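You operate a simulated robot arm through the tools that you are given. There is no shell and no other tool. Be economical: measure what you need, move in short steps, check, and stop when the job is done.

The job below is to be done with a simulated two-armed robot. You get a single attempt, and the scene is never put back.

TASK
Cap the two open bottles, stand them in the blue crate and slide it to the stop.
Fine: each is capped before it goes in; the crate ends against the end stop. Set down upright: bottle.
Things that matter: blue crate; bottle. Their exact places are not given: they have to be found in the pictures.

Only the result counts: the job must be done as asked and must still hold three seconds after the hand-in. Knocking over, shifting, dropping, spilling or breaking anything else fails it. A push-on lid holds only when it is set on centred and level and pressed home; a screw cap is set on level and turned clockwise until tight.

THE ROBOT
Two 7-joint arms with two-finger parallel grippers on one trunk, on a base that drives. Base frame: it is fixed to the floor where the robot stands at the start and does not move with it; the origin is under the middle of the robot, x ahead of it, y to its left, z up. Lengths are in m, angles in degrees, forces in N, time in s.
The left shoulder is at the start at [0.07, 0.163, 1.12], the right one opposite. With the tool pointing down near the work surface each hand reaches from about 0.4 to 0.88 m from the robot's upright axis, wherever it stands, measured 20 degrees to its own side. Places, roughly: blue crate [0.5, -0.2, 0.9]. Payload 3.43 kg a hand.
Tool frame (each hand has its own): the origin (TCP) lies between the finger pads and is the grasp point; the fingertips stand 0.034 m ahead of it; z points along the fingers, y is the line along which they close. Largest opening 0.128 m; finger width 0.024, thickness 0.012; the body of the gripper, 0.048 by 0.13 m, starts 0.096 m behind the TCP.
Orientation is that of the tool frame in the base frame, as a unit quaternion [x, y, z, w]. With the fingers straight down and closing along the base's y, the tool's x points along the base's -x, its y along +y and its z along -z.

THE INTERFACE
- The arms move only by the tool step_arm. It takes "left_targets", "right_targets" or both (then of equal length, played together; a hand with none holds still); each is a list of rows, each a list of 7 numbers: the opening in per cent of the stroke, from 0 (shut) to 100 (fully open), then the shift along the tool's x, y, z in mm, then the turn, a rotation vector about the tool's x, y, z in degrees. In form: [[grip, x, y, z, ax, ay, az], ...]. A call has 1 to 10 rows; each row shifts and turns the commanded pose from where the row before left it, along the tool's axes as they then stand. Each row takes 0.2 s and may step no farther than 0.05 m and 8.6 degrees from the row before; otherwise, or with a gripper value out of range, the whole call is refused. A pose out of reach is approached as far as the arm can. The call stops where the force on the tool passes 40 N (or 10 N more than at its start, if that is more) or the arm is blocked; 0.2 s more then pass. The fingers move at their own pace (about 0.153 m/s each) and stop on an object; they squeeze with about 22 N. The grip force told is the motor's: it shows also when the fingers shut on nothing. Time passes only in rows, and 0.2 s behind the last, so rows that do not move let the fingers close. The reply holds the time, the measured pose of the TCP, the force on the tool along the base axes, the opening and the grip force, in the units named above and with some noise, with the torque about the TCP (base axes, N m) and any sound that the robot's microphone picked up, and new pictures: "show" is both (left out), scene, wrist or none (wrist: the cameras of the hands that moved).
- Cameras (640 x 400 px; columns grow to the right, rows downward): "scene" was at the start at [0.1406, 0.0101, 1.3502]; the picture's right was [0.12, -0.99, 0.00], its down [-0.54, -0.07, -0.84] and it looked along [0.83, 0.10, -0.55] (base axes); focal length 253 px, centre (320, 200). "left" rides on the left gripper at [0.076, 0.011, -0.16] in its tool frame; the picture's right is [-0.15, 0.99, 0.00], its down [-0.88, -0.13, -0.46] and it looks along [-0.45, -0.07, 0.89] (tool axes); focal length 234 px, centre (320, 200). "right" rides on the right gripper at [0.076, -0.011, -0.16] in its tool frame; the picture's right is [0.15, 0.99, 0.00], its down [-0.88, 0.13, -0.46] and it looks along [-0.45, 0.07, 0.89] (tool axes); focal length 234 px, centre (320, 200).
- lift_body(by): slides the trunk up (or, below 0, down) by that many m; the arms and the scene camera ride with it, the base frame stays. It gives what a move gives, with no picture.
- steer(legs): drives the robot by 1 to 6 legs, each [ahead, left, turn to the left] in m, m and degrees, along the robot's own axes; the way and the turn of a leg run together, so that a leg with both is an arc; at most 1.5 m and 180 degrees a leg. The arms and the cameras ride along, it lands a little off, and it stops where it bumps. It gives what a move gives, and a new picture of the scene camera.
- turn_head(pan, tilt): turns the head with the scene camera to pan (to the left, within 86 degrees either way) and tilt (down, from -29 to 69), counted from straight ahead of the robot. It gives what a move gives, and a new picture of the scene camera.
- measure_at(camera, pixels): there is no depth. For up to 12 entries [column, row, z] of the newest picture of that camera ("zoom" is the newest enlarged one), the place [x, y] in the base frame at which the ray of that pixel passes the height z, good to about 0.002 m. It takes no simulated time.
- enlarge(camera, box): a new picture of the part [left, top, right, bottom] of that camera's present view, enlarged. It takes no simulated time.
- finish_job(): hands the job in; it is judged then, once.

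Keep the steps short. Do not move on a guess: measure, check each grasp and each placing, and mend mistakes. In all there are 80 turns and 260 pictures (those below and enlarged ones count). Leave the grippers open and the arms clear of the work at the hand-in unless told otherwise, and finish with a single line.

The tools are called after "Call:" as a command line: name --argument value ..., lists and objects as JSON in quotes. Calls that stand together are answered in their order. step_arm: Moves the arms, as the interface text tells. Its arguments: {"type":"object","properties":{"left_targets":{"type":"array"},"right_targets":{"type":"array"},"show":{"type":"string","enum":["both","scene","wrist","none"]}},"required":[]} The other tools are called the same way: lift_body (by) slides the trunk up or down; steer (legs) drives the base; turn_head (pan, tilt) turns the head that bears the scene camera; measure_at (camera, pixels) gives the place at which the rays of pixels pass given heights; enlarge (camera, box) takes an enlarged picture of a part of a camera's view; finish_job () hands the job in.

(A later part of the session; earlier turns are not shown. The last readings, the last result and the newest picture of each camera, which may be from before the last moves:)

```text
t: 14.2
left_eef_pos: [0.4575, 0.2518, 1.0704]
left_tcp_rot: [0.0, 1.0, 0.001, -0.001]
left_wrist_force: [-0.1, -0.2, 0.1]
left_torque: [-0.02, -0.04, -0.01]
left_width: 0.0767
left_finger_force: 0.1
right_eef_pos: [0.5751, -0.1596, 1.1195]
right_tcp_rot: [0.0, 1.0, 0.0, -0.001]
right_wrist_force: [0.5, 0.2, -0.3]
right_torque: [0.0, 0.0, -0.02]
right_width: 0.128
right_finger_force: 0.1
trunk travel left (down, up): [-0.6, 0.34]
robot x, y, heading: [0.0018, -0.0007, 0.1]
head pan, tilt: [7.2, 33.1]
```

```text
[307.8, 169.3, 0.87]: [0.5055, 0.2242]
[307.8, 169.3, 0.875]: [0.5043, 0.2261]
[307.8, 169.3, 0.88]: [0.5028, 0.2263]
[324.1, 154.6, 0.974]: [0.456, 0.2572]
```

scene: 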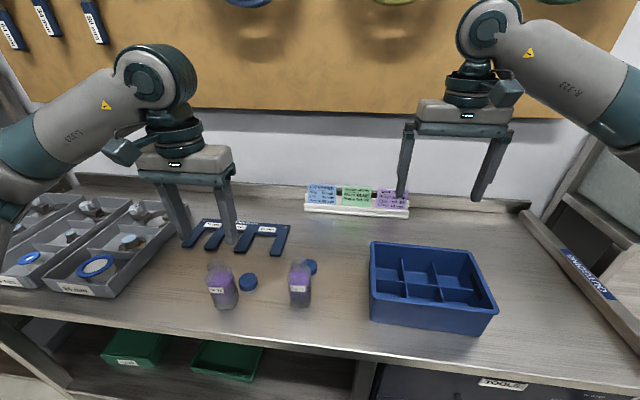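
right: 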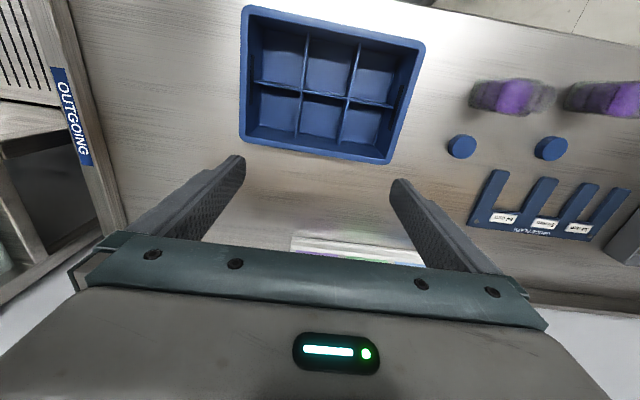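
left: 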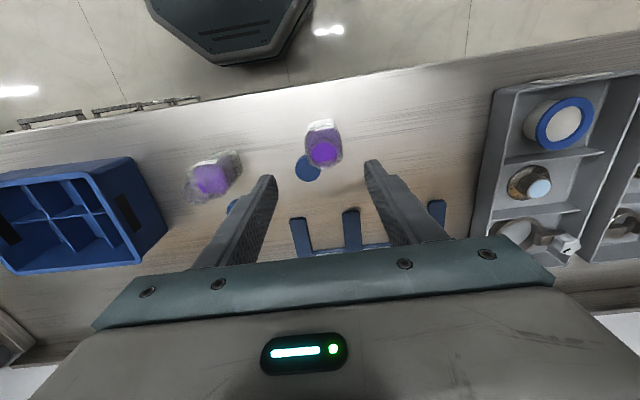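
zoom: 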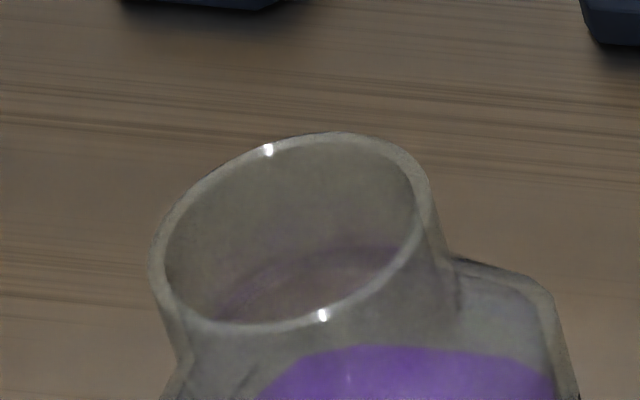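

The cap is at (0.504, 0.225), close to the bottle. I'll go above it and turn the gripper +36° so the fingers come down clear of the bottle.

Call:
step_arm --left_targets '[[60, -23, -13.5, 0, 0, 0, 0], [60, -23.5, -13.5, 0, 0, 0, 0], [60, 0, 0, 0, 0, 0, 7.2], [60, 0, 0, 0, 0, 0, 7.2], [60, 0, 0, 0, 0, 0, 7.2], [60, 0, 0, 0, 0, 0, 7.2], [60, 0, 0, 0, 0, 0, 7.2], [60, 0, 0, 40, 0, 0, 0], [60, 0, 0, 0, 0, 0, 0]]' --show "wrist"

Call:
enlarge --camera "left" --box '[240, 90, 400, 230]'

```text
t: 16.2
left_eef_pos: [0.5049, 0.2255, 1.0299]
left_tcp_rot: [0.309, 0.951, 0.0, 0.002]
left_wrist_force: [-0.5, -0.9, -1.1]
left_torque: [0.02, -0.05, 0.0]
left_width: 0.0769
left_finger_force: 0.0
right_eef_pos: [0.5737, -0.1593, 1.1203]
right_tcp_rot: [0.0, 1.0, 0.001, 0.0]
right_wrist_force: [0.7, 0.9, -0.5]
right_torque: [0.03, -0.03, -0.03]
right_width: 0.1281
right_finger_force: 0.1
trunk travel left (down, up): [-0.6, 0.34]
robot x, y, heading: [0.0024, -0.0003, 0.1]
head pan, tilt: [7.2, 33.1]
```

left: 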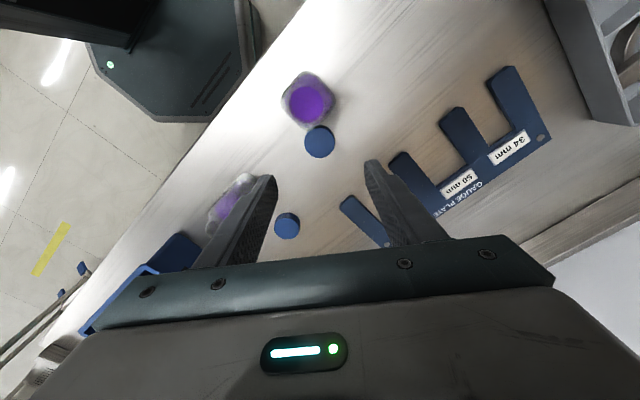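

```text
2.86 times, centred on (320, 160) of left
```

zoom: 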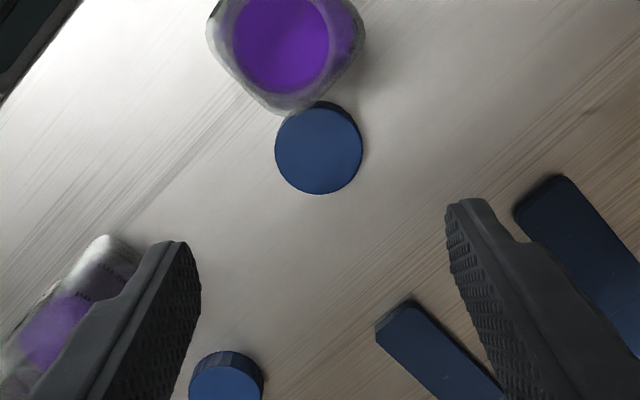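

Call:
measure_at --camera "left" --pixels '[[319.65, 142.2, 0.876], [319.65, 142.2, 0.88]]'

```text
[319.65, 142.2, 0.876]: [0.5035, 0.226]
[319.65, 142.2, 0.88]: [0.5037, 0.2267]
```

Centred within about 1.4 mm. I'll correct that, descend and close.

Call:
step_arm --left_targets '[[60, 1.4, 0, 40, 0, 0, 0], [60, 0, 0, 45, 0, 0, 0], [60, 0, 0, 35, 0, 0, 0], [60, 0, 0, 11, 0, 0, 0], [0, 0, 0, 0, 0, 0, 0], [0, 0, 0, 0, 0, 0, 0], [0, 0, 0, 0, 0, 0, 0]]' --show "wrist"

Call:
enlarge --camera "left" --box '[260, 100, 380, 230]'

```text
t: 17.8
left_eef_pos: [0.5039, 0.2239, 0.8988]
left_tcp_rot: [0.309, 0.951, 0.0, 0.001]
left_wrist_force: [0.3, 0.4, 0.5]
left_torque: [-0.04, -0.03, 0.04]
left_width: 0.0397
left_finger_force: 21.8
right_eef_pos: [0.5742, -0.1597, 1.1192]
right_tcp_rot: [0.001, 1.0, 0.0, 0.0]
right_wrist_force: [-0.5, 0.0, 0.7]
right_torque: [0.0, -0.02, 0.0]
right_width: 0.1282
right_finger_force: 0.1
trunk travel left (down, up): [-0.6, 0.34]
robot x, y, heading: [-0.0014, 0.002, 0.1]
head pan, tilt: [7.2, 33.1]
```

left: 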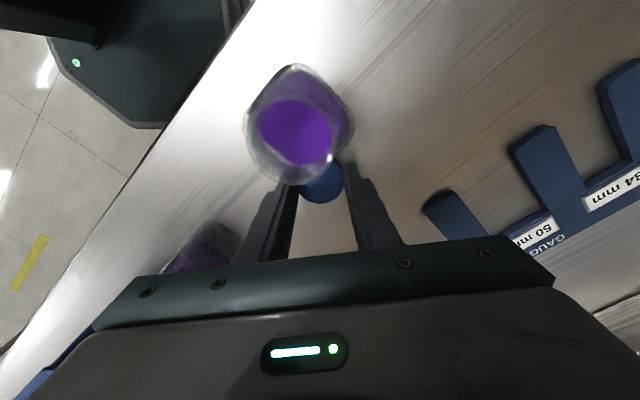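

```text
3.08 times, centred on (320, 165) of left
```

zoom: 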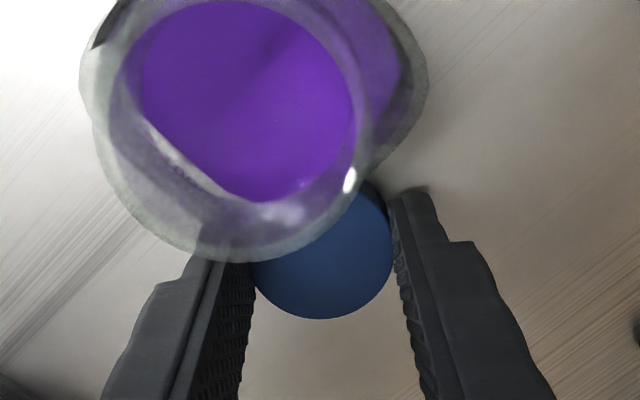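

The cap is gripped. I'll lift straight up, turn back to 0° and move over the mouth at (0.4565, 0.2563).

Call:
step_arm --left_targets '[[0, 0, 0, -40, 0, 0, 0], [0, 0, 0, -45, 0, 0, 0], [0, 0, 0, -45, 0, 0, 0], [0, 0, 0, -21, 0, 0, 0], [0, 0, 0, 0, 0, 0, -7.2], [0, 0, 0, 0, 0, 0, -7.2], [0, 0, 0, 0, 0, 0, -7.2], [0, 0, 0, 0, 0, 0, -7.2], [0, 0, 0, 0, 0, 0, -7.2]]' --show "wrist"

Call:
enlarge --camera "left" --box '[270, 90, 370, 210]'

Call:
enlarge --camera "scene" --box '[195, 245, 235, 275]'

```text
t: 19.8
left_eef_pos: [0.5031, 0.2269, 1.0493]
left_tcp_rot: [-0.002, 1.0, 0.0, 0.0]
left_wrist_force: [0.4, 0.3, -0.6]
left_torque: [0.03, 0.02, 0.01]
left_width: 0.0398
left_finger_force: 22.1
right_eef_pos: [0.5731, -0.1606, 1.1201]
right_tcp_rot: [0.0, 1.0, -0.001, 0.0]
right_wrist_force: [0.0, -0.3, -0.3]
right_torque: [0.01, 0.0, 0.0]
right_width: 0.1281
right_finger_force: 0.0
trunk travel left (down, up): [-0.6, 0.34]
robot x, y, heading: [-0.0034, 0.0, -0.2]
head pan, tilt: [7.2, 33.1]
```

left: 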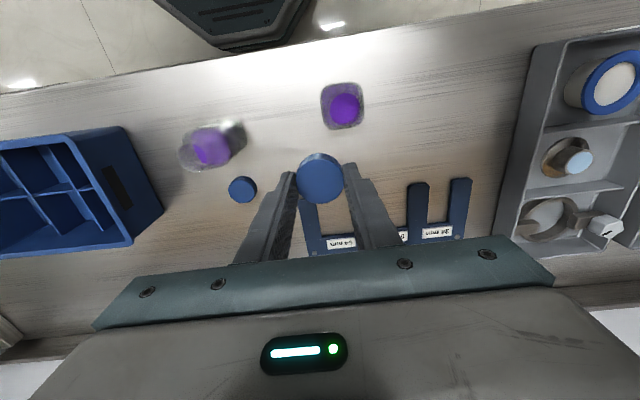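

```text
3.33 times, centred on (320, 150) of left
```

zoom: 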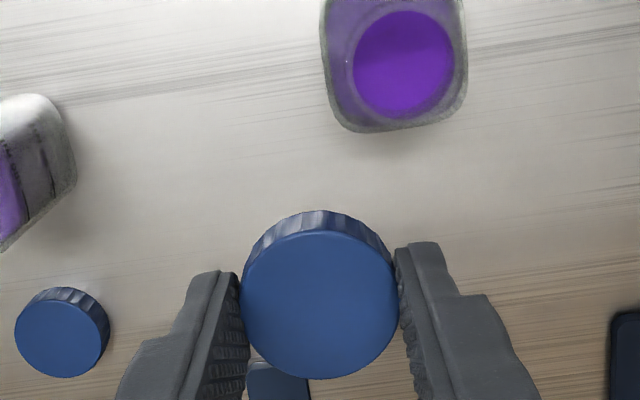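

```text
13.33 times, centred on (215, 260) of scene
```

zoom: 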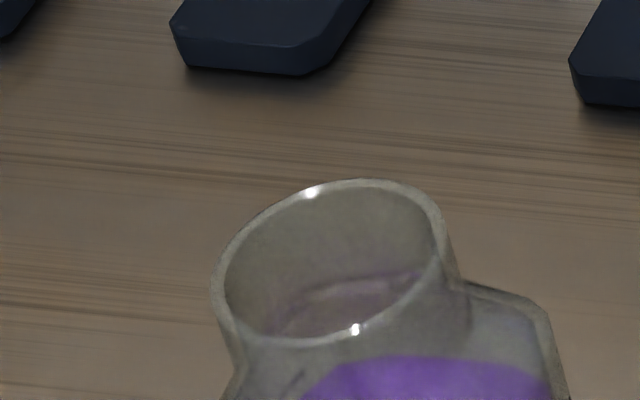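

The mouth is at (344.9,110.4) and the held cap at (320,181) in the same picture. Measuring both gives the offset directly, without pose noise.

Call:
measure_at --camera "left" --pixels '[[344.9, 110.4, 0.974], [344.9, 110.4, 0.98], [320, 181, 1.0286], [320, 181, 1.026]]'

Call:
measure_at --camera "scene" --pixels '[[215.75, 264.8, 0.974]]'

Call:
enlarge --camera "left" --box '[315, 75, 375, 135]'

```text
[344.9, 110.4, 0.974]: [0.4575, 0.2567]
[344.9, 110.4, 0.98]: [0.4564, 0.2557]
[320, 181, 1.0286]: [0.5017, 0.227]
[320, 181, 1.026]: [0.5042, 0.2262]
```

```text
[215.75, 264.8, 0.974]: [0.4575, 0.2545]
```

```text
6.67 times, centred on (345, 105) of left
```

zoom: 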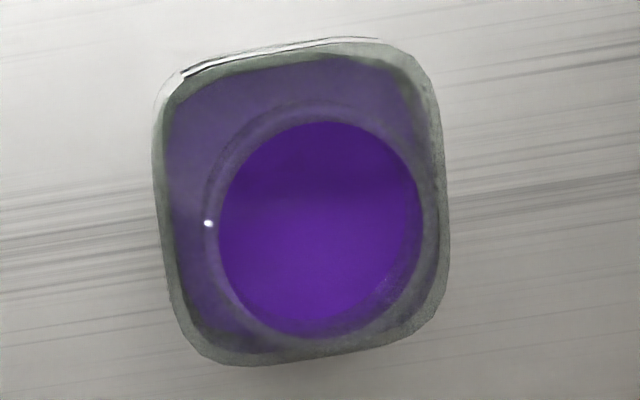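

The offset from cap to mouth is about (-0.046, +0.0293). I'll move by that, then lower to just above the rim and check in the scene view.

Call:
step_arm --left_targets '[[0, 23, 14.6, 0, 0, 0, 0], [0, 23, 14.6, 0, 0, 0, 0], [0, 0, 0, 15, 0, 0, 0], [0, 0, 0, 14, 0, 0, 0], [0, 0, 0, 0, 0, 0, 0]]' --show "wrist"

Call:
enlarge --camera "scene" --box '[195, 245, 235, 275]'

Call:
enlarge --camera "left" --box '[285, 115, 355, 215]'

```text
t: 21.0
left_eef_pos: [0.4598, 0.254, 1.0194]
left_tcp_rot: [-0.001, 1.0, 0.0, 0.0]
left_wrist_force: [0.5, -0.3, 0.1]
left_torque: [-0.04, 0.01, 0.02]
left_width: 0.0394
left_finger_force: 22.1
right_eef_pos: [0.5736, -0.1597, 1.1193]
right_tcp_rot: [0.0, 1.0, -0.001, 0.0]
right_wrist_force: [-0.1, 0.1, 0.3]
right_torque: [-0.01, 0.03, 0.04]
right_width: 0.1278
right_finger_force: 0.0
trunk travel left (down, up): [-0.6, 0.34]
robot x, y, heading: [-0.0002, 0.0024, 0.0]
head pan, tilt: [7.2, 33.1]
```

left: 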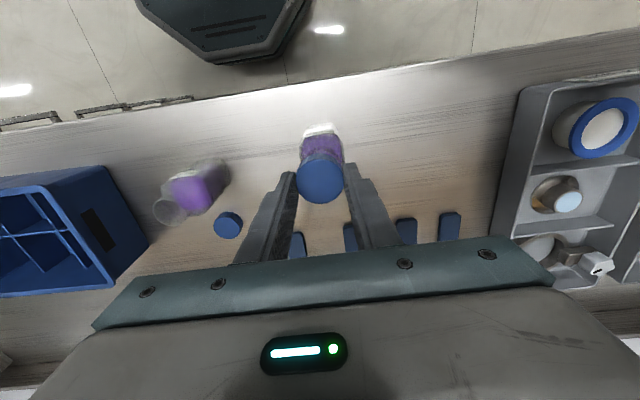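

```text
13.33 times, centred on (215, 260) of scene
```

zoom: 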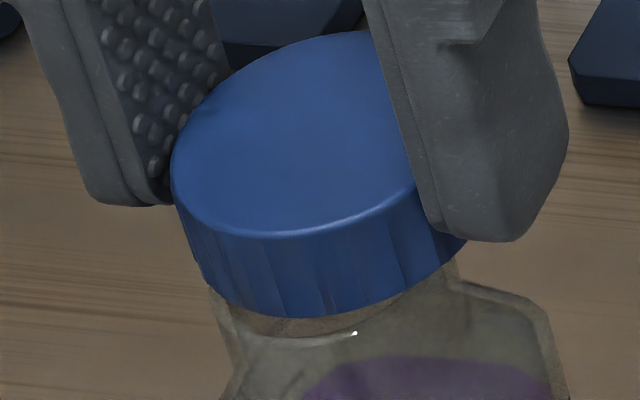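

```text
4.00 times, centred on (320, 165) of left
```

zoom: 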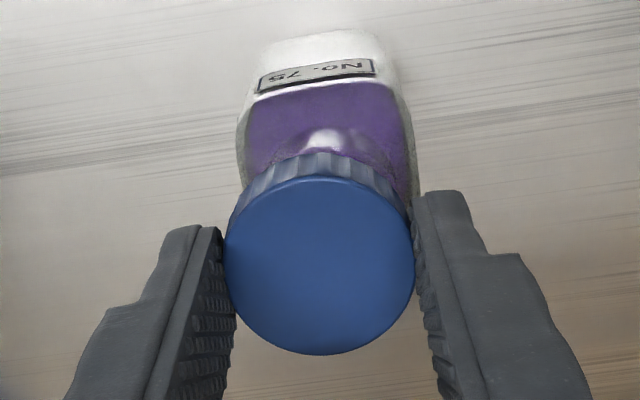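

Compared with the remembered rim ellipse, the cap is within about 1 mm. I'll nudge +1 mm y and -1 mm x, then lower in 1–2 mm steps and watch force and torque.

Call:
step_arm --left_targets '[[0, 1, 1, 0, 0, 0, 0], [0, 0, 0, 3, 0, 0, 0], [0, 0, 0, 3, 0, 0, 0], [0, 0, 0, 2, 0, 0, 0], [0, 0, 0, 1, 0, 0, 0]]' --show "none"

Call:
enlarge --camera "scene" --box '[195, 245, 235, 275]'

```text
t: 22.2
left_eef_pos: [0.4573, 0.2566, 1.0106]
left_tcp_rot: [0.0, 1.0, -0.001, 0.0]
left_wrist_force: [0.0, -0.3, -0.1]
left_torque: [0.01, -0.02, 0.02]
left_width: 0.0395
left_finger_force: 22.4
right_eef_pos: [0.5746, -0.1591, 1.1194]
right_tcp_rot: [0.0, 1.0, -0.001, 0.001]
right_wrist_force: [0.0, -0.3, -0.2]
right_torque: [-0.02, 0.03, 0.01]
right_width: 0.1277
right_finger_force: 0.0
trunk travel left (down, up): [-0.6, 0.34]
robot x, y, heading: [-0.0042, 0.0013, -0.1]
head pan, tilt: [7.2, 33.1]
```

```text
13.33 times, centred on (215, 260) of scene
```

zoom: 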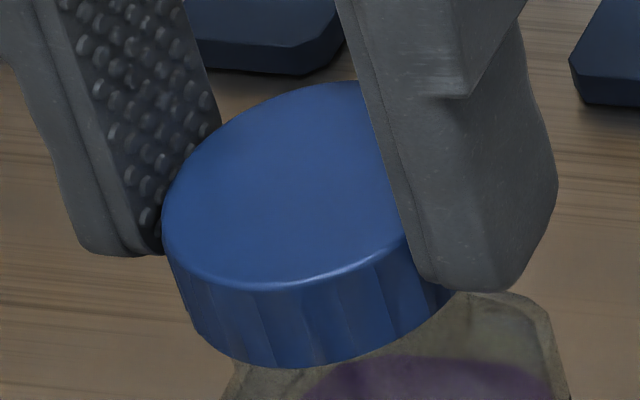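

No contact yet at the height where it touched before, so it's close. The cap now looks about 1 mm left, so I'll nudge -0.7 mm y and continue down.

Call:
step_arm --left_targets '[[0, 0, -0.7, 0, 0, 0, 0], [0, 0, 0, 1, 0, 0, 0], [0, 0, 0, 1, 0, 0, 0], [0, 0, 0, 1, 0, 0, 0]]' --show "none"

Call:
enlarge --camera "scene" --box '[195, 245, 235, 275]'

```text
t: 23.2
left_eef_pos: [0.4567, 0.2549, 1.0078]
left_tcp_rot: [0.0, 1.0, 0.0, 0.0]
left_wrist_force: [-0.7, 0.0, 0.0]
left_torque: [0.01, 0.02, -0.01]
left_width: 0.0397
left_finger_force: 22.4
right_eef_pos: [0.5745, -0.1594, 1.1209]
right_tcp_rot: [0.0, 1.0, 0.001, 0.001]
right_wrist_force: [0.9, -0.3, 0.2]
right_torque: [-0.01, 0.03, -0.02]
right_width: 0.1281
right_finger_force: 0.2
trunk travel left (down, up): [-0.6, 0.34]
robot x, y, heading: [-0.0006, 0.0043, -0.0]
head pan, tilt: [7.2, 33.1]
```

```text
13.33 times, centred on (215, 260) of scene
```

zoom: 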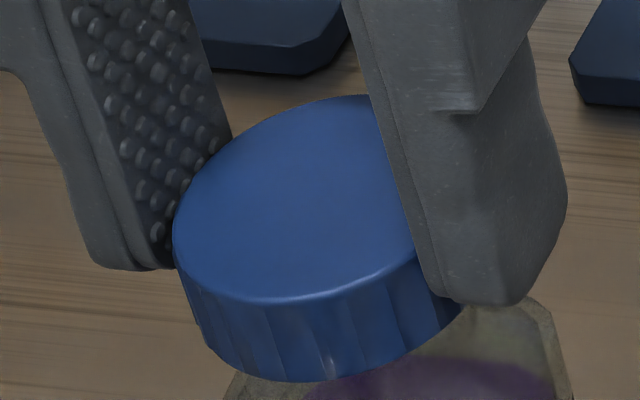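

It is now below the old contact height with no force, so the cap is going over the rim. Continuing down.

Call:
step_arm --left_targets '[[0, 0, 0, 1, 0, 0, 0], [0, 0, 0, 1, 0, 0, 0], [0, 0, 0, 1, 0, 0, 0], [0, 0, 0, 1, 0, 0, 0]]' --show "none"

```text
t: 24.2
left_eef_pos: [0.4568, 0.2559, 1.0049]
left_tcp_rot: [0.0, 1.0, 0.0, 0.0]
left_wrist_force: [0.1, 0.9, -0.6]
left_torque: [0.03, 0.0, 0.02]
left_width: 0.0396
left_finger_force: 22.4
right_eef_pos: [0.5744, -0.1601, 1.1196]
right_tcp_rot: [0.0, 1.0, -0.001, 0.0]
right_wrist_force: [0.6, 0.2, 0.4]
right_torque: [-0.02, 0.03, -0.04]
right_width: 0.1278
right_finger_force: 0.0
trunk travel left (down, up): [-0.6, 0.34]
robot x, y, heading: [0.0015, -0.0017, 0.2]
head pan, tilt: [7.2, 33.1]
```

Call:
step_arm --left_targets '[[0, 0, 0, 1, 0, 0, 0], [0, 0, 0, 1, 0, 0, 0], [0, 0, 0, 1, 0, 0, 0], [0, 0, 0, 1, 0, 0, 0], [0, 0, 0, 1, 0, 0, 0], [0, 0, 0, 1, 0, 0, 0]]' --show "none"

Call:
enlarge --camera "scene" --box '[195, 245, 235, 275]'

```text
t: 25.6
left_eef_pos: [0.4567, 0.2551, 1.0004]
left_tcp_rot: [0.0, 1.0, 0.0, 0.001]
left_wrist_force: [-0.2, 0.0, 9.8]
left_torque: [0.09, 0.13, 0.01]
left_width: 0.0396
left_finger_force: 22.2
right_eef_pos: [0.5739, -0.1593, 1.1215]
right_tcp_rot: [0.0, 1.0, 0.0, 0.0]
right_wrist_force: [-0.9, 0.4, -0.5]
right_torque: [-0.01, -0.01, 0.0]
right_width: 0.128
right_finger_force: 0.0
trunk travel left (down, up): [-0.6, 0.34]
robot x, y, heading: [0.0001, 0.0028, 0.1]
head pan, tilt: [7.2, 33.1]
```

```text
13.33 times, centred on (215, 260) of scene
```

zoom: 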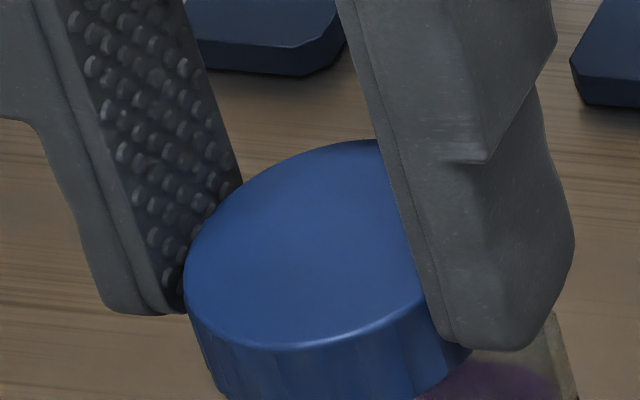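

Contact is now at z≈1.0004, 10 mm lower than before, so the cap is over the neck. I'll press 2 mm more, then turn clockwise a little and watch the torque and whether the bottle turns.

Call:
step_arm --left_targets '[[0, 0, 0, 1, 0, 0, 0], [0, 0, 0, 0.5, 0, 0, 0], [0, 0, 0, 0, 0, 0, 8], [0, 0, 0, 0, 0, 0, 8], [0, 0, 0, 0, 0, 0, 8], [0, 0, 0, 0, 0, 0, 8]]' --show "scene"

Call:
enlarge --camera "scene" --box '[190, 235, 250, 315]'

```text
t: 27.0
left_eef_pos: [0.4553, 0.2557, 0.9984]
left_tcp_rot: [0.277, 0.961, 0.001, 0.001]
left_wrist_force: [4.6, 2.6, 30.5]
left_torque: [0.13, -0.17, -0.02]
left_width: 0.0393
left_finger_force: 22.3
right_eef_pos: [0.5719, -0.1609, 1.1202]
right_tcp_rot: [0.0, 1.0, 0.002, 0.001]
right_wrist_force: [0.2, -0.3, -0.1]
right_torque: [-0.03, -0.03, 0.04]
right_width: 0.1279
right_finger_force: 0.0
trunk travel left (down, up): [-0.6, 0.34]
robot x, y, heading: [0.0024, -0.0013, -0.3]
head pan, tilt: [7.2, 33.1]
```

scene: 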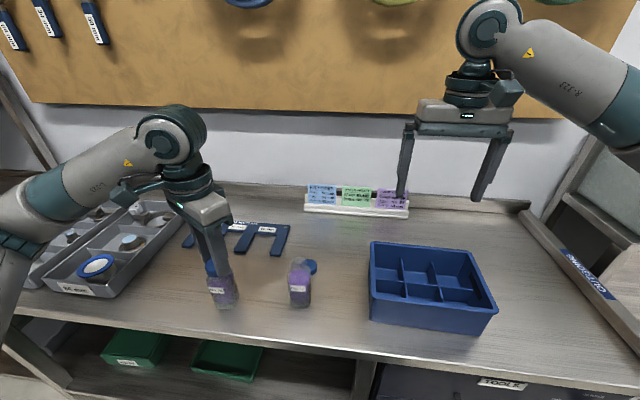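

```text
5.00 times, centred on (220, 275) of scene
```

zoom: 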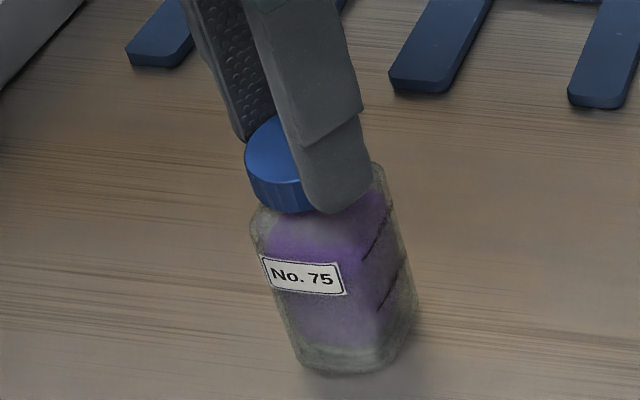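

The cap turned 32° while the bottle stayed still, with hardly any torque so far. I'll continue clockwise and watch height and torque.

Call:
step_arm --left_targets '[[0, 0, 0, 0, 0, 0, 8], [0, 0, 0, 0, 0, 0, 8], [0, 0, 0, 0, 0, 0, 8], [0, 0, 0, 0, 0, 0, 8], [0, 0, 0, 0, 0, 0, 8], [0, 0, 0, 0, 0, 0, 8]]' --show "none"

Call:
enlarge --camera "scene" --box '[190, 235, 250, 315]'

```text
t: 28.4
left_eef_pos: [0.4562, 0.2549, 0.9969]
left_tcp_rot: [0.586, 0.81, 0.001, 0.001]
left_wrist_force: [2.2, 2.5, 19.0]
left_torque: [0.16, -0.05, 0.0]
left_width: 0.0395
left_finger_force: 22.2
left hand out of reach, approached as far as the arm can: row 6
right_eef_pos: [0.573, -0.1597, 1.12]
right_tcp_rot: [0.001, 1.0, 0.0, 0.001]
right_wrist_force: [-0.5, -0.6, 0.8]
right_torque: [0.0, 0.0, -0.01]
right_width: 0.1279
right_finger_force: 0.1
trunk travel left (down, up): [-0.6, 0.34]
robot x, y, heading: [-0.0021, -0.0011, 0.0]
head pan, tilt: [7.2, 33.1]
```

```text
5.00 times, centred on (220, 275) of scene
```

zoom: 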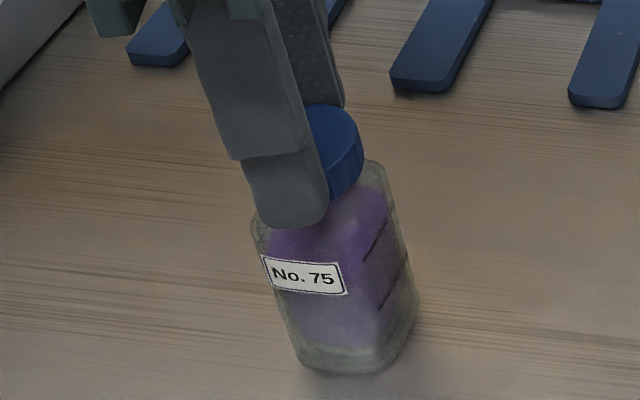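

Height dropped 1.5 mm and force eased while turning with the bottle still, so it behaves like a screw cap. The wrist limit is about +72°. I'll open, turn back about 144°, regrip and continue.

Call:
step_arm --left_targets '[[45, 0, 0, 0, 0, 0, 0], [45, 0, 0, 0, 0, 0, -8], [45, 0, 0, 0, 0, 0, -8], [45, 0, 0, 0, 0, 0, -8], [45, 0, 0, 0, 0, 0, -8], [45, 0, 0, 0, 0, 0, -8], [45, 0, 0, 0, 0, 0, -8], [45, 0, 0, 0, 0, 0, -8], [45, 0, 0, 0, 0, 0, -8], [45, 0, 0, 0, 0, 0, -8]]' --show "none"

Call:
enlarge --camera "scene" --box '[190, 235, 250, 315]'

```text
t: 30.6
left_eef_pos: [0.4575, 0.2559, 0.9964]
left_tcp_rot: [-0.003, 1.0, -0.001, 0.0]
left_wrist_force: [0.0, 0.6, -0.8]
left_torque: [0.0, 0.0, -0.01]
left_width: 0.0575
left_finger_force: 0.1
right_eef_pos: [0.5736, -0.1599, 1.1198]
right_tcp_rot: [0.0, 1.0, 0.0, 0.0]
right_wrist_force: [0.0, -0.1, -0.5]
right_torque: [0.02, 0.03, 0.0]
right_width: 0.128
right_finger_force: 0.0
trunk travel left (down, up): [-0.6, 0.34]
robot x, y, heading: [0.0005, 0.0028, 0.1]
head pan, tilt: [7.2, 33.1]
```

```text
5.00 times, centred on (220, 275) of scene
```

zoom: 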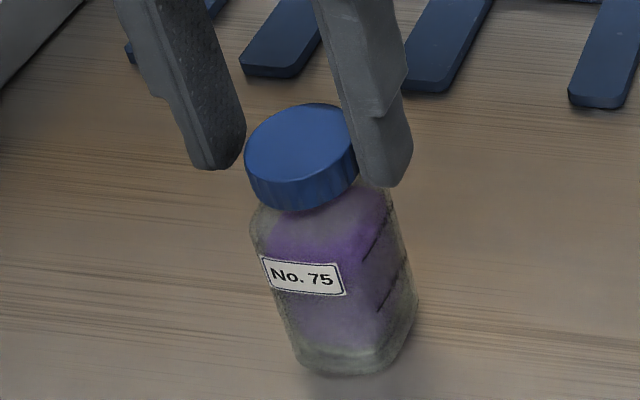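

The cap sits level on the neck. I'll turn back another 64° and regrip.

Call:
step_arm --left_targets '[[45, 0, 0, 0, 0, 0, -8], [45, 0, 0, 0, 0, 0, -8], [45, 0, 0, 0, 0, 0, -8], [45, 0, 0, 0, 0, 0, -8], [45, 0, 0, 0, 0, 0, -8], [45, 0, 0, 0, 0, 0, -8], [45, 0, 0, 0, 0, 0, -8], [45, 0, 0, 0, 0, 0, -8], [0, 0, 0, 0, 0, 0, 0], [0, 0, 0, 0, 0, 0, 0]]' --show "none"

Call:
enlarge --camera "scene" --box '[190, 235, 250, 315]'

```text
t: 32.8
left_eef_pos: [0.4563, 0.2557, 0.9973]
left_tcp_rot: [-0.532, 0.847, 0.0, 0.0]
left_wrist_force: [-0.4, 0.8, 0.6]
left_torque: [-0.03, -0.02, 0.02]
left_width: 0.0395
left_finger_force: 21.8
right_eef_pos: [0.575, -0.1601, 1.1198]
right_tcp_rot: [0.0, 1.0, 0.0, 0.0]
right_wrist_force: [-0.1, 0.3, 0.5]
right_torque: [-0.04, -0.01, 0.0]
right_width: 0.1283
right_finger_force: 0.0
trunk travel left (down, up): [-0.6, 0.34]
robot x, y, heading: [0.0006, 0.002, 0.1]
head pan, tilt: [7.2, 33.1]
```

```text
5.00 times, centred on (220, 275) of scene
```

zoom: 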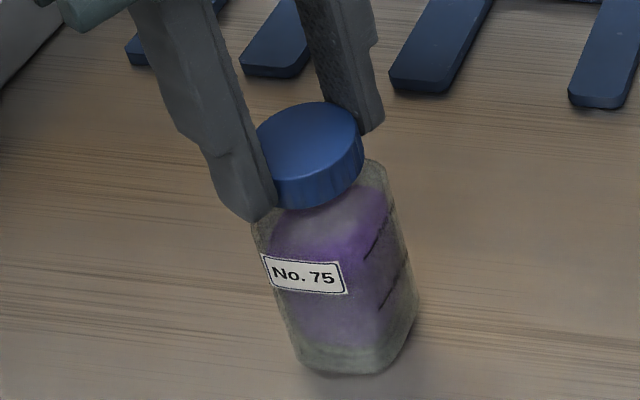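

Regripped at about -64°. Turning clockwise 80° with a light downward feed.

Call:
step_arm --left_targets '[[0, 0, 0, 0.3, 0, 0, 8], [0, 0, 0, 0.3, 0, 0, 8], [0, 0, 0, 0.2, 0, 0, 8], [0, 0, 0, 0.2, 0, 0, 8], [0, 0, 0, 0.2, 0, 0, 8], [0, 0, 0, 0.2, 0, 0, 8], [0, 0, 0, 0.2, 0, 0, 8], [0, 0, 0, 0.2, 0, 0, 8], [0, 0, 0, 0.2, 0, 0, 8]]' --show "none"

Call:
enlarge --camera "scene" --box '[190, 235, 250, 315]'

```text
t: 34.8
left_eef_pos: [0.4576, 0.2552, 0.9958]
left_tcp_rot: [0.069, 0.998, 0.001, 0.001]
left_wrist_force: [1.8, -1.7, 10.1]
left_torque: [-0.11, -0.01, -0.01]
left_width: 0.0394
left_finger_force: 21.6
right_eef_pos: [0.5727, -0.1594, 1.1195]
right_tcp_rot: [-0.001, 1.0, 0.001, 0.0]
right_wrist_force: [0.4, -0.1, -0.1]
right_torque: [0.0, -0.03, 0.02]
right_width: 0.1281
right_finger_force: 0.1
trunk travel left (down, up): [-0.6, 0.34]
robot x, y, heading: [-0.001, -0.0013, -0.1]
head pan, tilt: [7.2, 33.1]
```

```text
5.00 times, centred on (220, 275) of scene
```

zoom: 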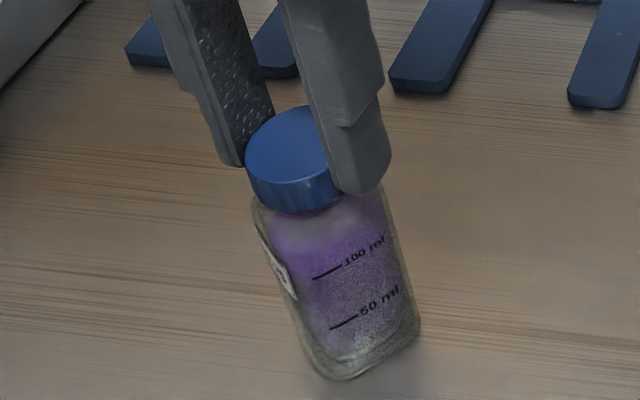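

With the light feed, the bottle turned along with the cap. I'll press to about 25–30 N first, as in the first pass, then turn further.

Call:
step_arm --left_targets '[[0, 0, 0, 1, 0, 0, 0], [0, 0, 0, 0.8, 0, 0, 0], [0, 0, 0, 0, 0, 0, 8], [0, 0, 0, 0, 0, 0, 8], [0, 0, 0, 0, 0, 0, 8]]' --show "none"

Call:
enlarge --camera "scene" --box '[190, 235, 250, 315]'

```text
t: 36.0
left_eef_pos: [0.4569, 0.254, 0.9945]
left_tcp_rot: [0.274, 0.962, 0.001, 0.002]
left_wrist_force: [5.8, 0.2, 28.1]
left_torque: [0.04, -0.18, -0.02]
left_width: 0.0397
left_finger_force: 22.2
right_eef_pos: [0.5729, -0.1614, 1.12]
right_tcp_rot: [0.0, 1.0, 0.001, 0.0]
right_wrist_force: [-0.2, 0.4, 0.3]
right_torque: [0.01, 0.02, -0.02]
right_width: 0.128
right_finger_force: 0.0
trunk travel left (down, up): [-0.6, 0.34]
robot x, y, heading: [-0.0031, 0.0017, -0.0]
head pan, tilt: [7.2, 33.1]
```

```text
5.00 times, centred on (220, 275) of scene
```

zoom: 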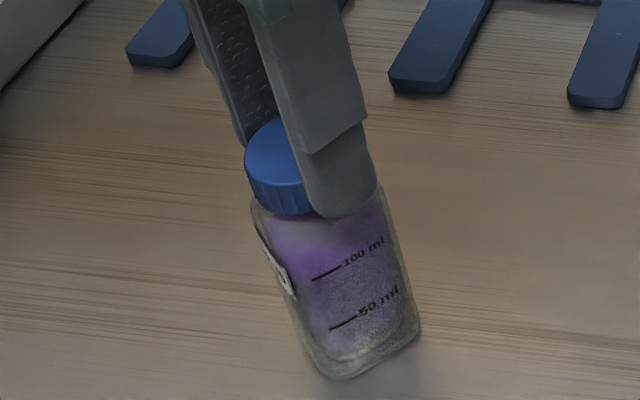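

At 28 N the cap turns freely with no torque, which doesn't look like a thread tightening. It may be a push-on cap needing more force than my grip can pass. I'll release, rise, shut the fingers and look before pressing on top.

Call:
step_arm --left_targets '[[45, 0, 0, -0.5, 0, 0, 0], [60, 0, 0, -1, 0, 0, 0], [60, 0, 0, -30, 0, 0, 0], [60, 0, 0, -30, 0, 0, -8], [30, 0, 0, 0, 0, 0, -8], [0, 0, 0, 0, 0, 0, -8], [0, 0, 0, 0, 0, 0, -8]]' --show "wrist"

Call:
enlarge --camera "scene" --box '[190, 235, 250, 315]'

Call:
enlarge --camera "scene" --box '[200, 245, 240, 275]'

Call:
enlarge --camera "left" --box '[280, 110, 370, 200]'

```text
t: 37.6
left_eef_pos: [0.4561, 0.2566, 1.054]
left_tcp_rot: [-0.003, 1.0, 0.0, -0.001]
left_wrist_force: [-0.1, 0.1, 0.5]
left_torque: [0.01, 0.0, -0.02]
left_width: 0.0
left_finger_force: 21.9
right_eef_pos: [0.5754, -0.1607, 1.1197]
right_tcp_rot: [0.0, 1.0, 0.0, -0.001]
right_wrist_force: [0.4, -0.7, -0.7]
right_torque: [0.02, 0.0, 0.03]
right_width: 0.128
right_finger_force: 0.0
trunk travel left (down, up): [-0.6, 0.34]
robot x, y, heading: [-0.0024, 0.0006, 0.2]
head pan, tilt: [7.2, 33.1]
```

left: 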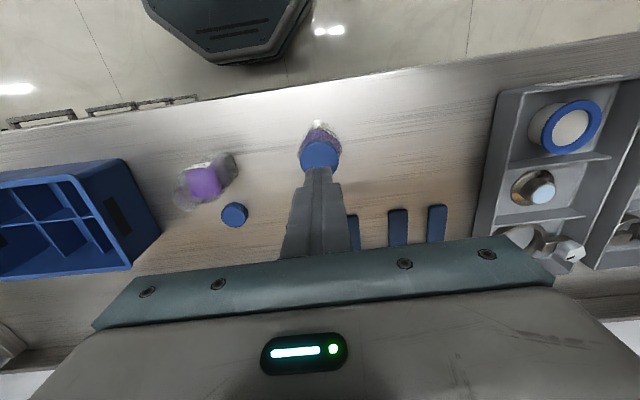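

```text
5.00 times, centred on (220, 275) of scene
```

zoom: 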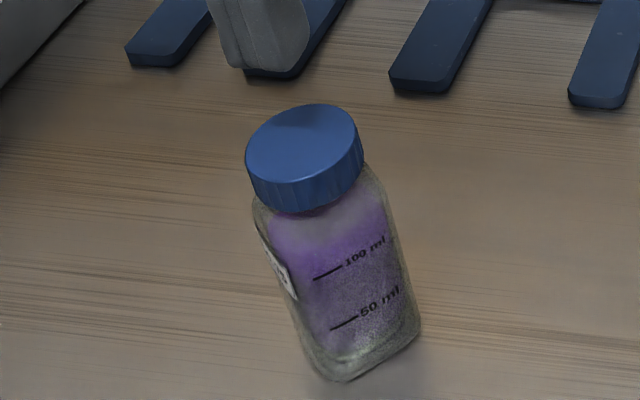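

```text
13.33 times, centred on (220, 260) of scene
```

zoom: 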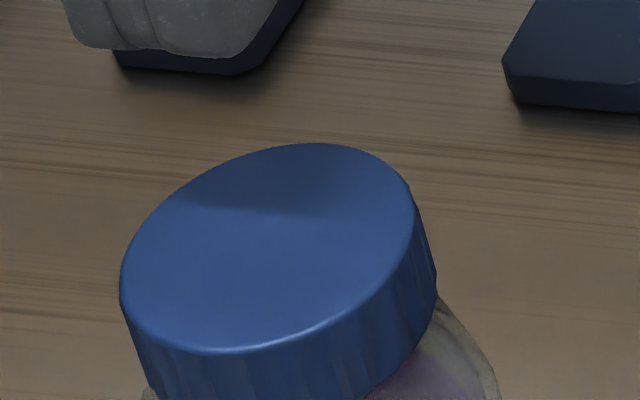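

```text
4.44 times, centred on (325, 155) of left
```

zoom: 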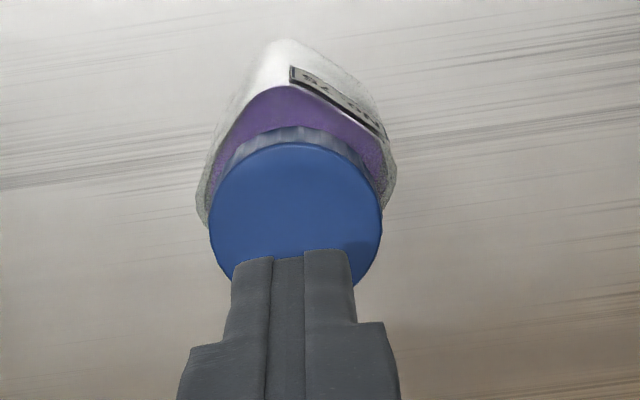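

The cap sits level. I'll find its top height and centre from both cameras.

Call:
measure_at --camera "scene" --pixels '[[216.1, 263.7, 0.974], [216.1, 263.7, 0.978], [216.1, 263.7, 0.982]]'

Call:
measure_at --camera "left" --pixels '[[319.8, 158.4, 0.974], [319.8, 158.4, 0.978], [319.8, 158.4, 0.982]]'

```text
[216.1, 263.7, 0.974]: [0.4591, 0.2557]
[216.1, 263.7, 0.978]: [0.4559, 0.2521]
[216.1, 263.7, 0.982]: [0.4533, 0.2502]
```

```text
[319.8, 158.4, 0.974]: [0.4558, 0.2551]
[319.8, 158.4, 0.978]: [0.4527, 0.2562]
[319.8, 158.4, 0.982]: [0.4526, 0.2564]
```

The cap top is at about z=0.979, centred near (0.4555, 0.255). I'll lower the shut fingers onto it in small steps and press.

Call:
step_arm --left_targets '[[0, 1, -1, 30, 0, 0, 0], [0, 0, 0, 6, 0, 0, 0], [0, 0, 0, 2, 0, 0, 0], [0, 0, 0, 1, 0, 0, 0], [0, 0, 0, 1, 0, 0, 0], [0, 0, 0, 1, 0, 0, 0], [0, 0, 0, 1, 0, 0, 0]]' --show "none"

Call:
enlarge --camera "scene" --box '[190, 235, 250, 315]'

```text
t: 39.2
left_eef_pos: [0.4556, 0.2549, 1.0122]
left_tcp_rot: [-0.002, 1.0, 0.0, 0.0]
left_wrist_force: [-0.9, -0.3, 0.1]
left_torque: [0.02, 0.04, 0.0]
left_width: 0.0
left_finger_force: 22.1
right_eef_pos: [0.5724, -0.1599, 1.1202]
right_tcp_rot: [0.0, 1.0, 0.0, 0.0]
right_wrist_force: [0.7, 0.1, 0.2]
right_torque: [0.0, 0.03, 0.02]
right_width: 0.1281
right_finger_force: 0.1
trunk travel left (down, up): [-0.6, 0.34]
robot x, y, heading: [0.0014, 0.0008, 0.0]
head pan, tilt: [7.2, 33.1]
```

```text
5.00 times, centred on (220, 275) of scene
```

zoom: 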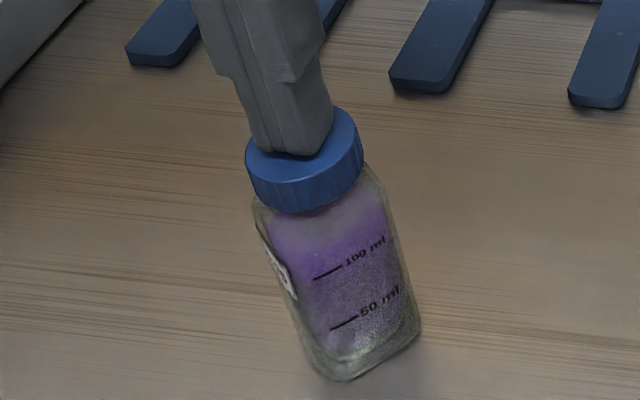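

No contact yet at z=1.012. Continuing in 1 mm steps.

Call:
step_arm --left_targets '[[0, 0, 0, 1, 0, 0, 0], [0, 0, 0, 1, 0, 0, 0], [0, 0, 0, 1, 0, 0, 0], [0, 0, 0, 1, 0, 0, 0], [0, 0, 0, 1, 0, 0, 0]]' --show "none"

```text
t: 40.4
left_eef_pos: [0.455, 0.2544, 1.0097]
left_tcp_rot: [-0.002, 1.0, 0.0, 0.003]
left_wrist_force: [1.9, 2.7, 31.8]
left_torque: [0.13, -0.07, -0.01]
left_width: 0.0001
left_finger_force: 21.5
right_eef_pos: [0.5737, -0.1614, 1.121]
right_tcp_rot: [0.0, 1.0, 0.001, 0.001]
right_wrist_force: [0.0, 0.6, 0.9]
right_torque: [0.04, 0.01, -0.03]
right_width: 0.1282
right_finger_force: 0.1
trunk travel left (down, up): [-0.6, 0.34]
robot x, y, heading: [-0.0005, -0.0037, 0.0]
head pan, tilt: [7.2, 33.1]
```

The top is at z≈0.976 and I'm pressing 32 N with no click yet. I'll press somewhat harder.

Call:
step_arm --left_targets '[[0, 0, 0, 0.7, 0, 0, 0], [0, 0, 0, 0.7, 0, 0, 0], [0, 0, 0, 0.7, 0, 0, 0]]' --show "none"

Call:
enlarge --camera "scene" --box '[190, 235, 250, 315]'

```text
t: 40.9
left_eef_pos: [0.4565, 0.2555, 1.0105]
left_tcp_rot: [-0.003, 1.0, 0.0, 0.006]
left_wrist_force: [-4.6, 1.7, 23.5]
left_torque: [0.0, 0.26, -0.02]
left_width: 0.0
left_finger_force: 21.9
right_eef_pos: [0.5736, -0.1594, 1.1202]
right_tcp_rot: [0.0, 1.0, 0.001, 0.001]
right_wrist_force: [0.0, -0.4, -0.8]
right_torque: [-0.01, 0.02, 0.02]
right_width: 0.1278
right_finger_force: 0.1
trunk travel left (down, up): [-0.6, 0.34]
robot x, y, heading: [0.0007, 0.002, -0.3]
head pan, tilt: [7.2, 33.1]
stopped in row 2 (left hand): the force on the tool passed its limit (the readings are from after the stop); the commanded pose is now the measured one
```

```text
5.00 times, centred on (220, 275) of scene
```

zoom: 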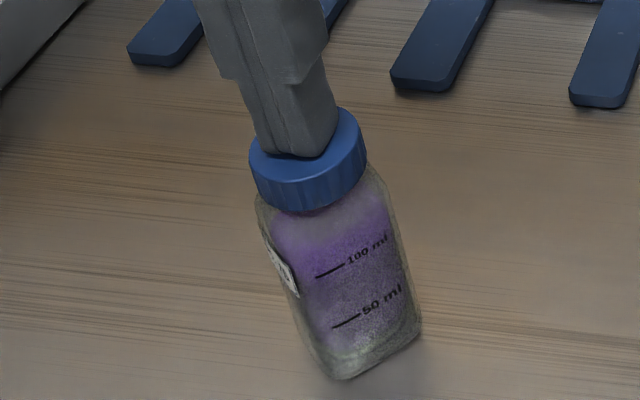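

Over 41 N gave no further travel, so the cap is bottomed on the rim. I'll test whether it's fastened: rise, open, grip the cap and lift a few mm.

Call:
step_arm --left_targets '[[0, 0, 0, -25, 0, 0, 0], [60, 0, 0, 0, 0, 0, 0], [60, 0, 0, 0, 0, 0, 0], [60, 0, 0, 25, 0, 0, 0], [60, 0, 0, 15, 0, 0, 0], [0, 0, 0, 0, 0, 0, 0], [0, 0, 0, 0, 0, 0, 0], [0, 0, 0, -3, 0, 0, 0], [0, 0, 0, -3, 0, 0, 0]]' --show "none"

Call:
enlarge --camera "scene" --box '[190, 235, 250, 315]'

```text
t: 42.9
left_eef_pos: [0.4567, 0.2547, 0.9998]
left_tcp_rot: [-0.003, 1.0, 0.0, 0.003]
left_wrist_force: [-1.0, 0.0, -2.0]
left_torque: [0.01, 0.0, 0.0]
left_width: 0.0395
left_finger_force: 21.9
right_eef_pos: [0.5753, -0.1585, 1.1201]
right_tcp_rot: [0.0, 1.0, 0.0, 0.0]
right_wrist_force: [-0.1, -0.3, 0.3]
right_torque: [0.01, 0.01, 0.02]
right_width: 0.1283
right_finger_force: 0.1
trunk travel left (down, up): [-0.6, 0.34]
robot x, y, heading: [-0.0002, -0.0004, -0.1]
head pan, tilt: [7.2, 33.1]
```

```text
5.00 times, centred on (220, 275) of scene
```

zoom: 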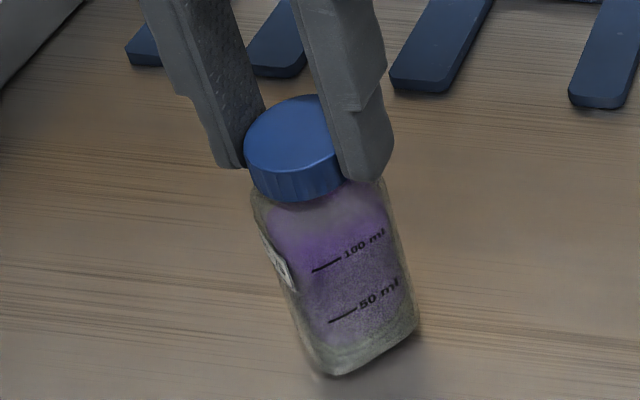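

The bottle lifted along with the cap (-2 N, base up), so the cap is engaged. To be sure it's tight, I'll set it down, press about 25 N and turn clockwise to see if it resists.

Call:
step_arm --left_targets '[[0, 0, 0, 3, 0, 0, 0], [0, 0, 0, 3, 0, 0, 0], [0, 0, 0, 1, 0, 0, 0], [0, 0, 0, 1, 0, 0, 0], [0, 0, 0, 0, 0, 0, 8], [0, 0, 0, 0, 0, 0, 8], [0, 0, 0, 0, 0, 0, 8], [0, 0, 0, 0, 0, 0, 8]]' --show "none"

Call:
enlarge --camera "scene" --box '[190, 235, 250, 315]'

```text
t: 44.7
left_eef_pos: [0.4569, 0.2538, 0.9924]
left_tcp_rot: [0.273, 0.962, 0.001, 0.003]
left_wrist_force: [4.3, 0.2, 20.7]
left_torque: [-0.02, -0.08, 0.01]
left_width: 0.0396
left_finger_force: 22.4
right_eef_pos: [0.5738, -0.1609, 1.12]
right_tcp_rot: [0.0, 1.0, 0.001, 0.001]
right_wrist_force: [-0.8, 0.6, -1.1]
right_torque: [0.01, 0.02, 0.0]
right_width: 0.1284
right_finger_force: 0.1
trunk travel left (down, up): [-0.6, 0.34]
robot x, y, heading: [-0.0013, 0.002, -0.2]
head pan, tilt: [7.2, 33.1]
```

```text
5.00 times, centred on (220, 275) of scene
```

zoom: 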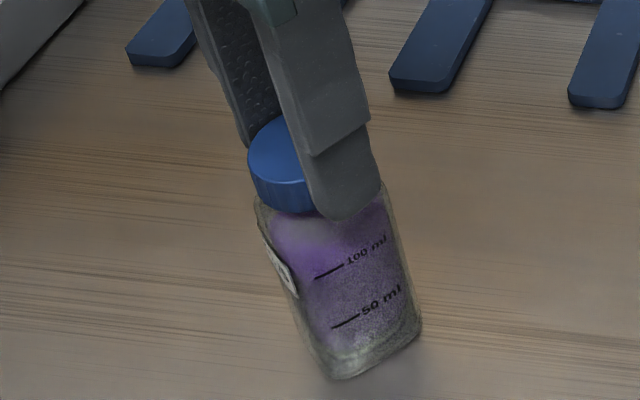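

It still turns freely against the standing bottle, with no torque yet. I'll continue to about +64°, then ratchet back.

Call:
step_arm --left_targets '[[0, 0, 0, 0.3, 0, 0, 8], [0, 0, 0, 0.2, 0, 0, 8], [0, 0, 0, 0.2, 0, 0, 8], [0, 0, 0, 0.2, 0, 0, 8]]' --show "none"

Call:
step_arm --left_targets '[[40, 0, 0, 0, 0, 0, 0], [40, 0, 0, 0, 0, 0, -8], [40, 0, 0, 0, 0, 0, -8], [40, 0, 0, 0, 0, 0, -8], [40, 0, 0, 0, 0, 0, -8], [40, 0, 0, 0, 0, 0, -8], [40, 0, 0, 0, 0, 0, -8], [40, 0, 0, 0, 0, 0, -8], [40, 0, 0, 0, 0, 0, -8]]' --show "none"

Call:
step_arm --left_targets '[[40, 0, 0, 0, 0, 0, -8], [40, 0, 0, 0, 0, 0, -8], [40, 0, 0, 0, 0, 0, -8], [40, 0, 0, 0, 0, 0, -8], [40, 0, 0, 0, 0, 0, -8], [40, 0, 0, 0, 0, 0, -8], [40, 0, 0, 0, 0, 0, -8], [40, 0, 0, 0, 0, 0, -8], [0, 0, 0, 0, 0, 0, 0], [0, 0, 0, 0, 0, 0, 0]]' --show "none"

Call:
step_arm --left_targets '[[0, 0, 0, 1, 0, 0, 0], [0, 0, 0, 1, 0, 0, 0], [0, 0, 0, 0.5, 0, 0, 0], [0, 0, 0, 0, 0, 0, 8], [0, 0, 0, 0, 0, 0, 8], [0, 0, 0, 0, 0, 0, 8], [0, 0, 0, 0, 0, 0, 8], [0, 0, 0, 0, 0, 0, 8], [0, 0, 0, 0, 0, 0, 8]]' --show "none"

Call:
enlarge --camera "scene" --box '[190, 235, 250, 315]'

```text
t: 45.7
left_eef_pos: [0.4558, 0.2545, 0.992]
left_tcp_rot: [0.528, 0.849, 0.002, 0.003]
left_wrist_force: [0.2, -1.0, 25.4]
left_torque: [-0.01, 0.02, 0.17]
left_width: 0.0396
left_finger_force: 21.5
right_eef_pos: [0.5721, -0.1605, 1.1205]
right_tcp_rot: [0.0, 1.0, 0.001, 0.0]
right_wrist_force: [0.2, 0.1, -0.2]
right_torque: [-0.02, -0.01, 0.03]
right_width: 0.1277
right_finger_force: 0.0
trunk travel left (down, up): [-0.6, 0.34]
robot x, y, heading: [-0.0011, 0.0009, 0.0]
head pan, tilt: [7.2, 33.1]
```

```text
t: 47.7
left_eef_pos: [0.4578, 0.2558, 0.991]
left_tcp_rot: [-0.005, 1.0, 0.001, 0.003]
left_wrist_force: [-0.3, -0.2, 0.3]
left_torque: [-0.01, -0.02, -0.02]
left_width: 0.0515
left_finger_force: 0.1
right_eef_pos: [0.5744, -0.1598, 1.1211]
right_tcp_rot: [0.0, 1.0, 0.0, 0.0]
right_wrist_force: [0.3, 0.0, 0.9]
right_torque: [0.03, 0.02, 0.0]
right_width: 0.1279
right_finger_force: 0.1
trunk travel left (down, up): [-0.6, 0.34]
robot x, y, heading: [-0.0027, -0.0018, -0.1]
head pan, tilt: [7.2, 33.1]
```

```text
t: 49.9
left_eef_pos: [0.4573, 0.2557, 0.9902]
left_tcp_rot: [-0.534, 0.846, -0.001, 0.002]
left_wrist_force: [0.4, 0.6, 1.1]
left_torque: [-0.05, -0.02, -0.01]
left_width: 0.0396
left_finger_force: 21.5
right_eef_pos: [0.5735, -0.1592, 1.1197]
right_tcp_rot: [0.0, 1.0, 0.0, 0.0]
right_wrist_force: [0.3, 0.8, 0.4]
right_torque: [-0.01, -0.01, -0.01]
right_width: 0.1281
right_finger_force: 0.0
trunk travel left (down, up): [-0.6, 0.34]
robot x, y, heading: [-0.0009, 0.0014, -0.0]
head pan, tilt: [7.2, 33.1]
```

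```text
t: 51.9
left_eef_pos: [0.4564, 0.2556, 0.9885]
left_tcp_rot: [-0.14, 0.99, -0.001, 0.003]
left_wrist_force: [-1.3, -1.1, 21.3]
left_torque: [-0.09, 0.03, 0.19]
left_width: 0.0396
left_finger_force: 22.0
right_eef_pos: [0.5725, -0.1599, 1.1198]
right_tcp_rot: [0.0, 1.0, 0.0, 0.001]
right_wrist_force: [-0.8, -0.2, 0.1]
right_torque: [-0.01, 0.0, 0.01]
right_width: 0.1282
right_finger_force: 0.1
trunk travel left (down, up): [-0.6, 0.34]
robot x, y, heading: [0.0015, 0.0015, 0.0]
head pan, tilt: [7.2, 33.1]
```

```text
5.00 times, centred on (220, 275) of scene
```

zoom: 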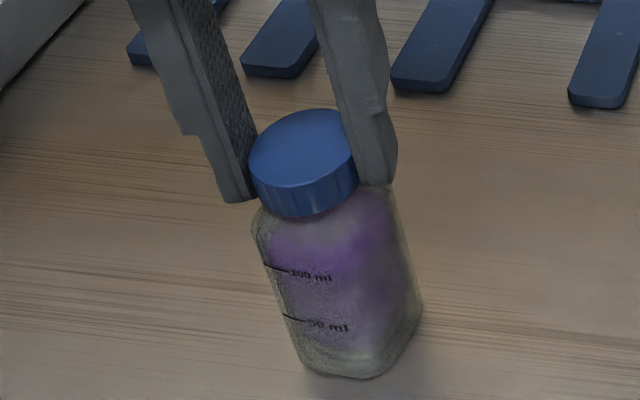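

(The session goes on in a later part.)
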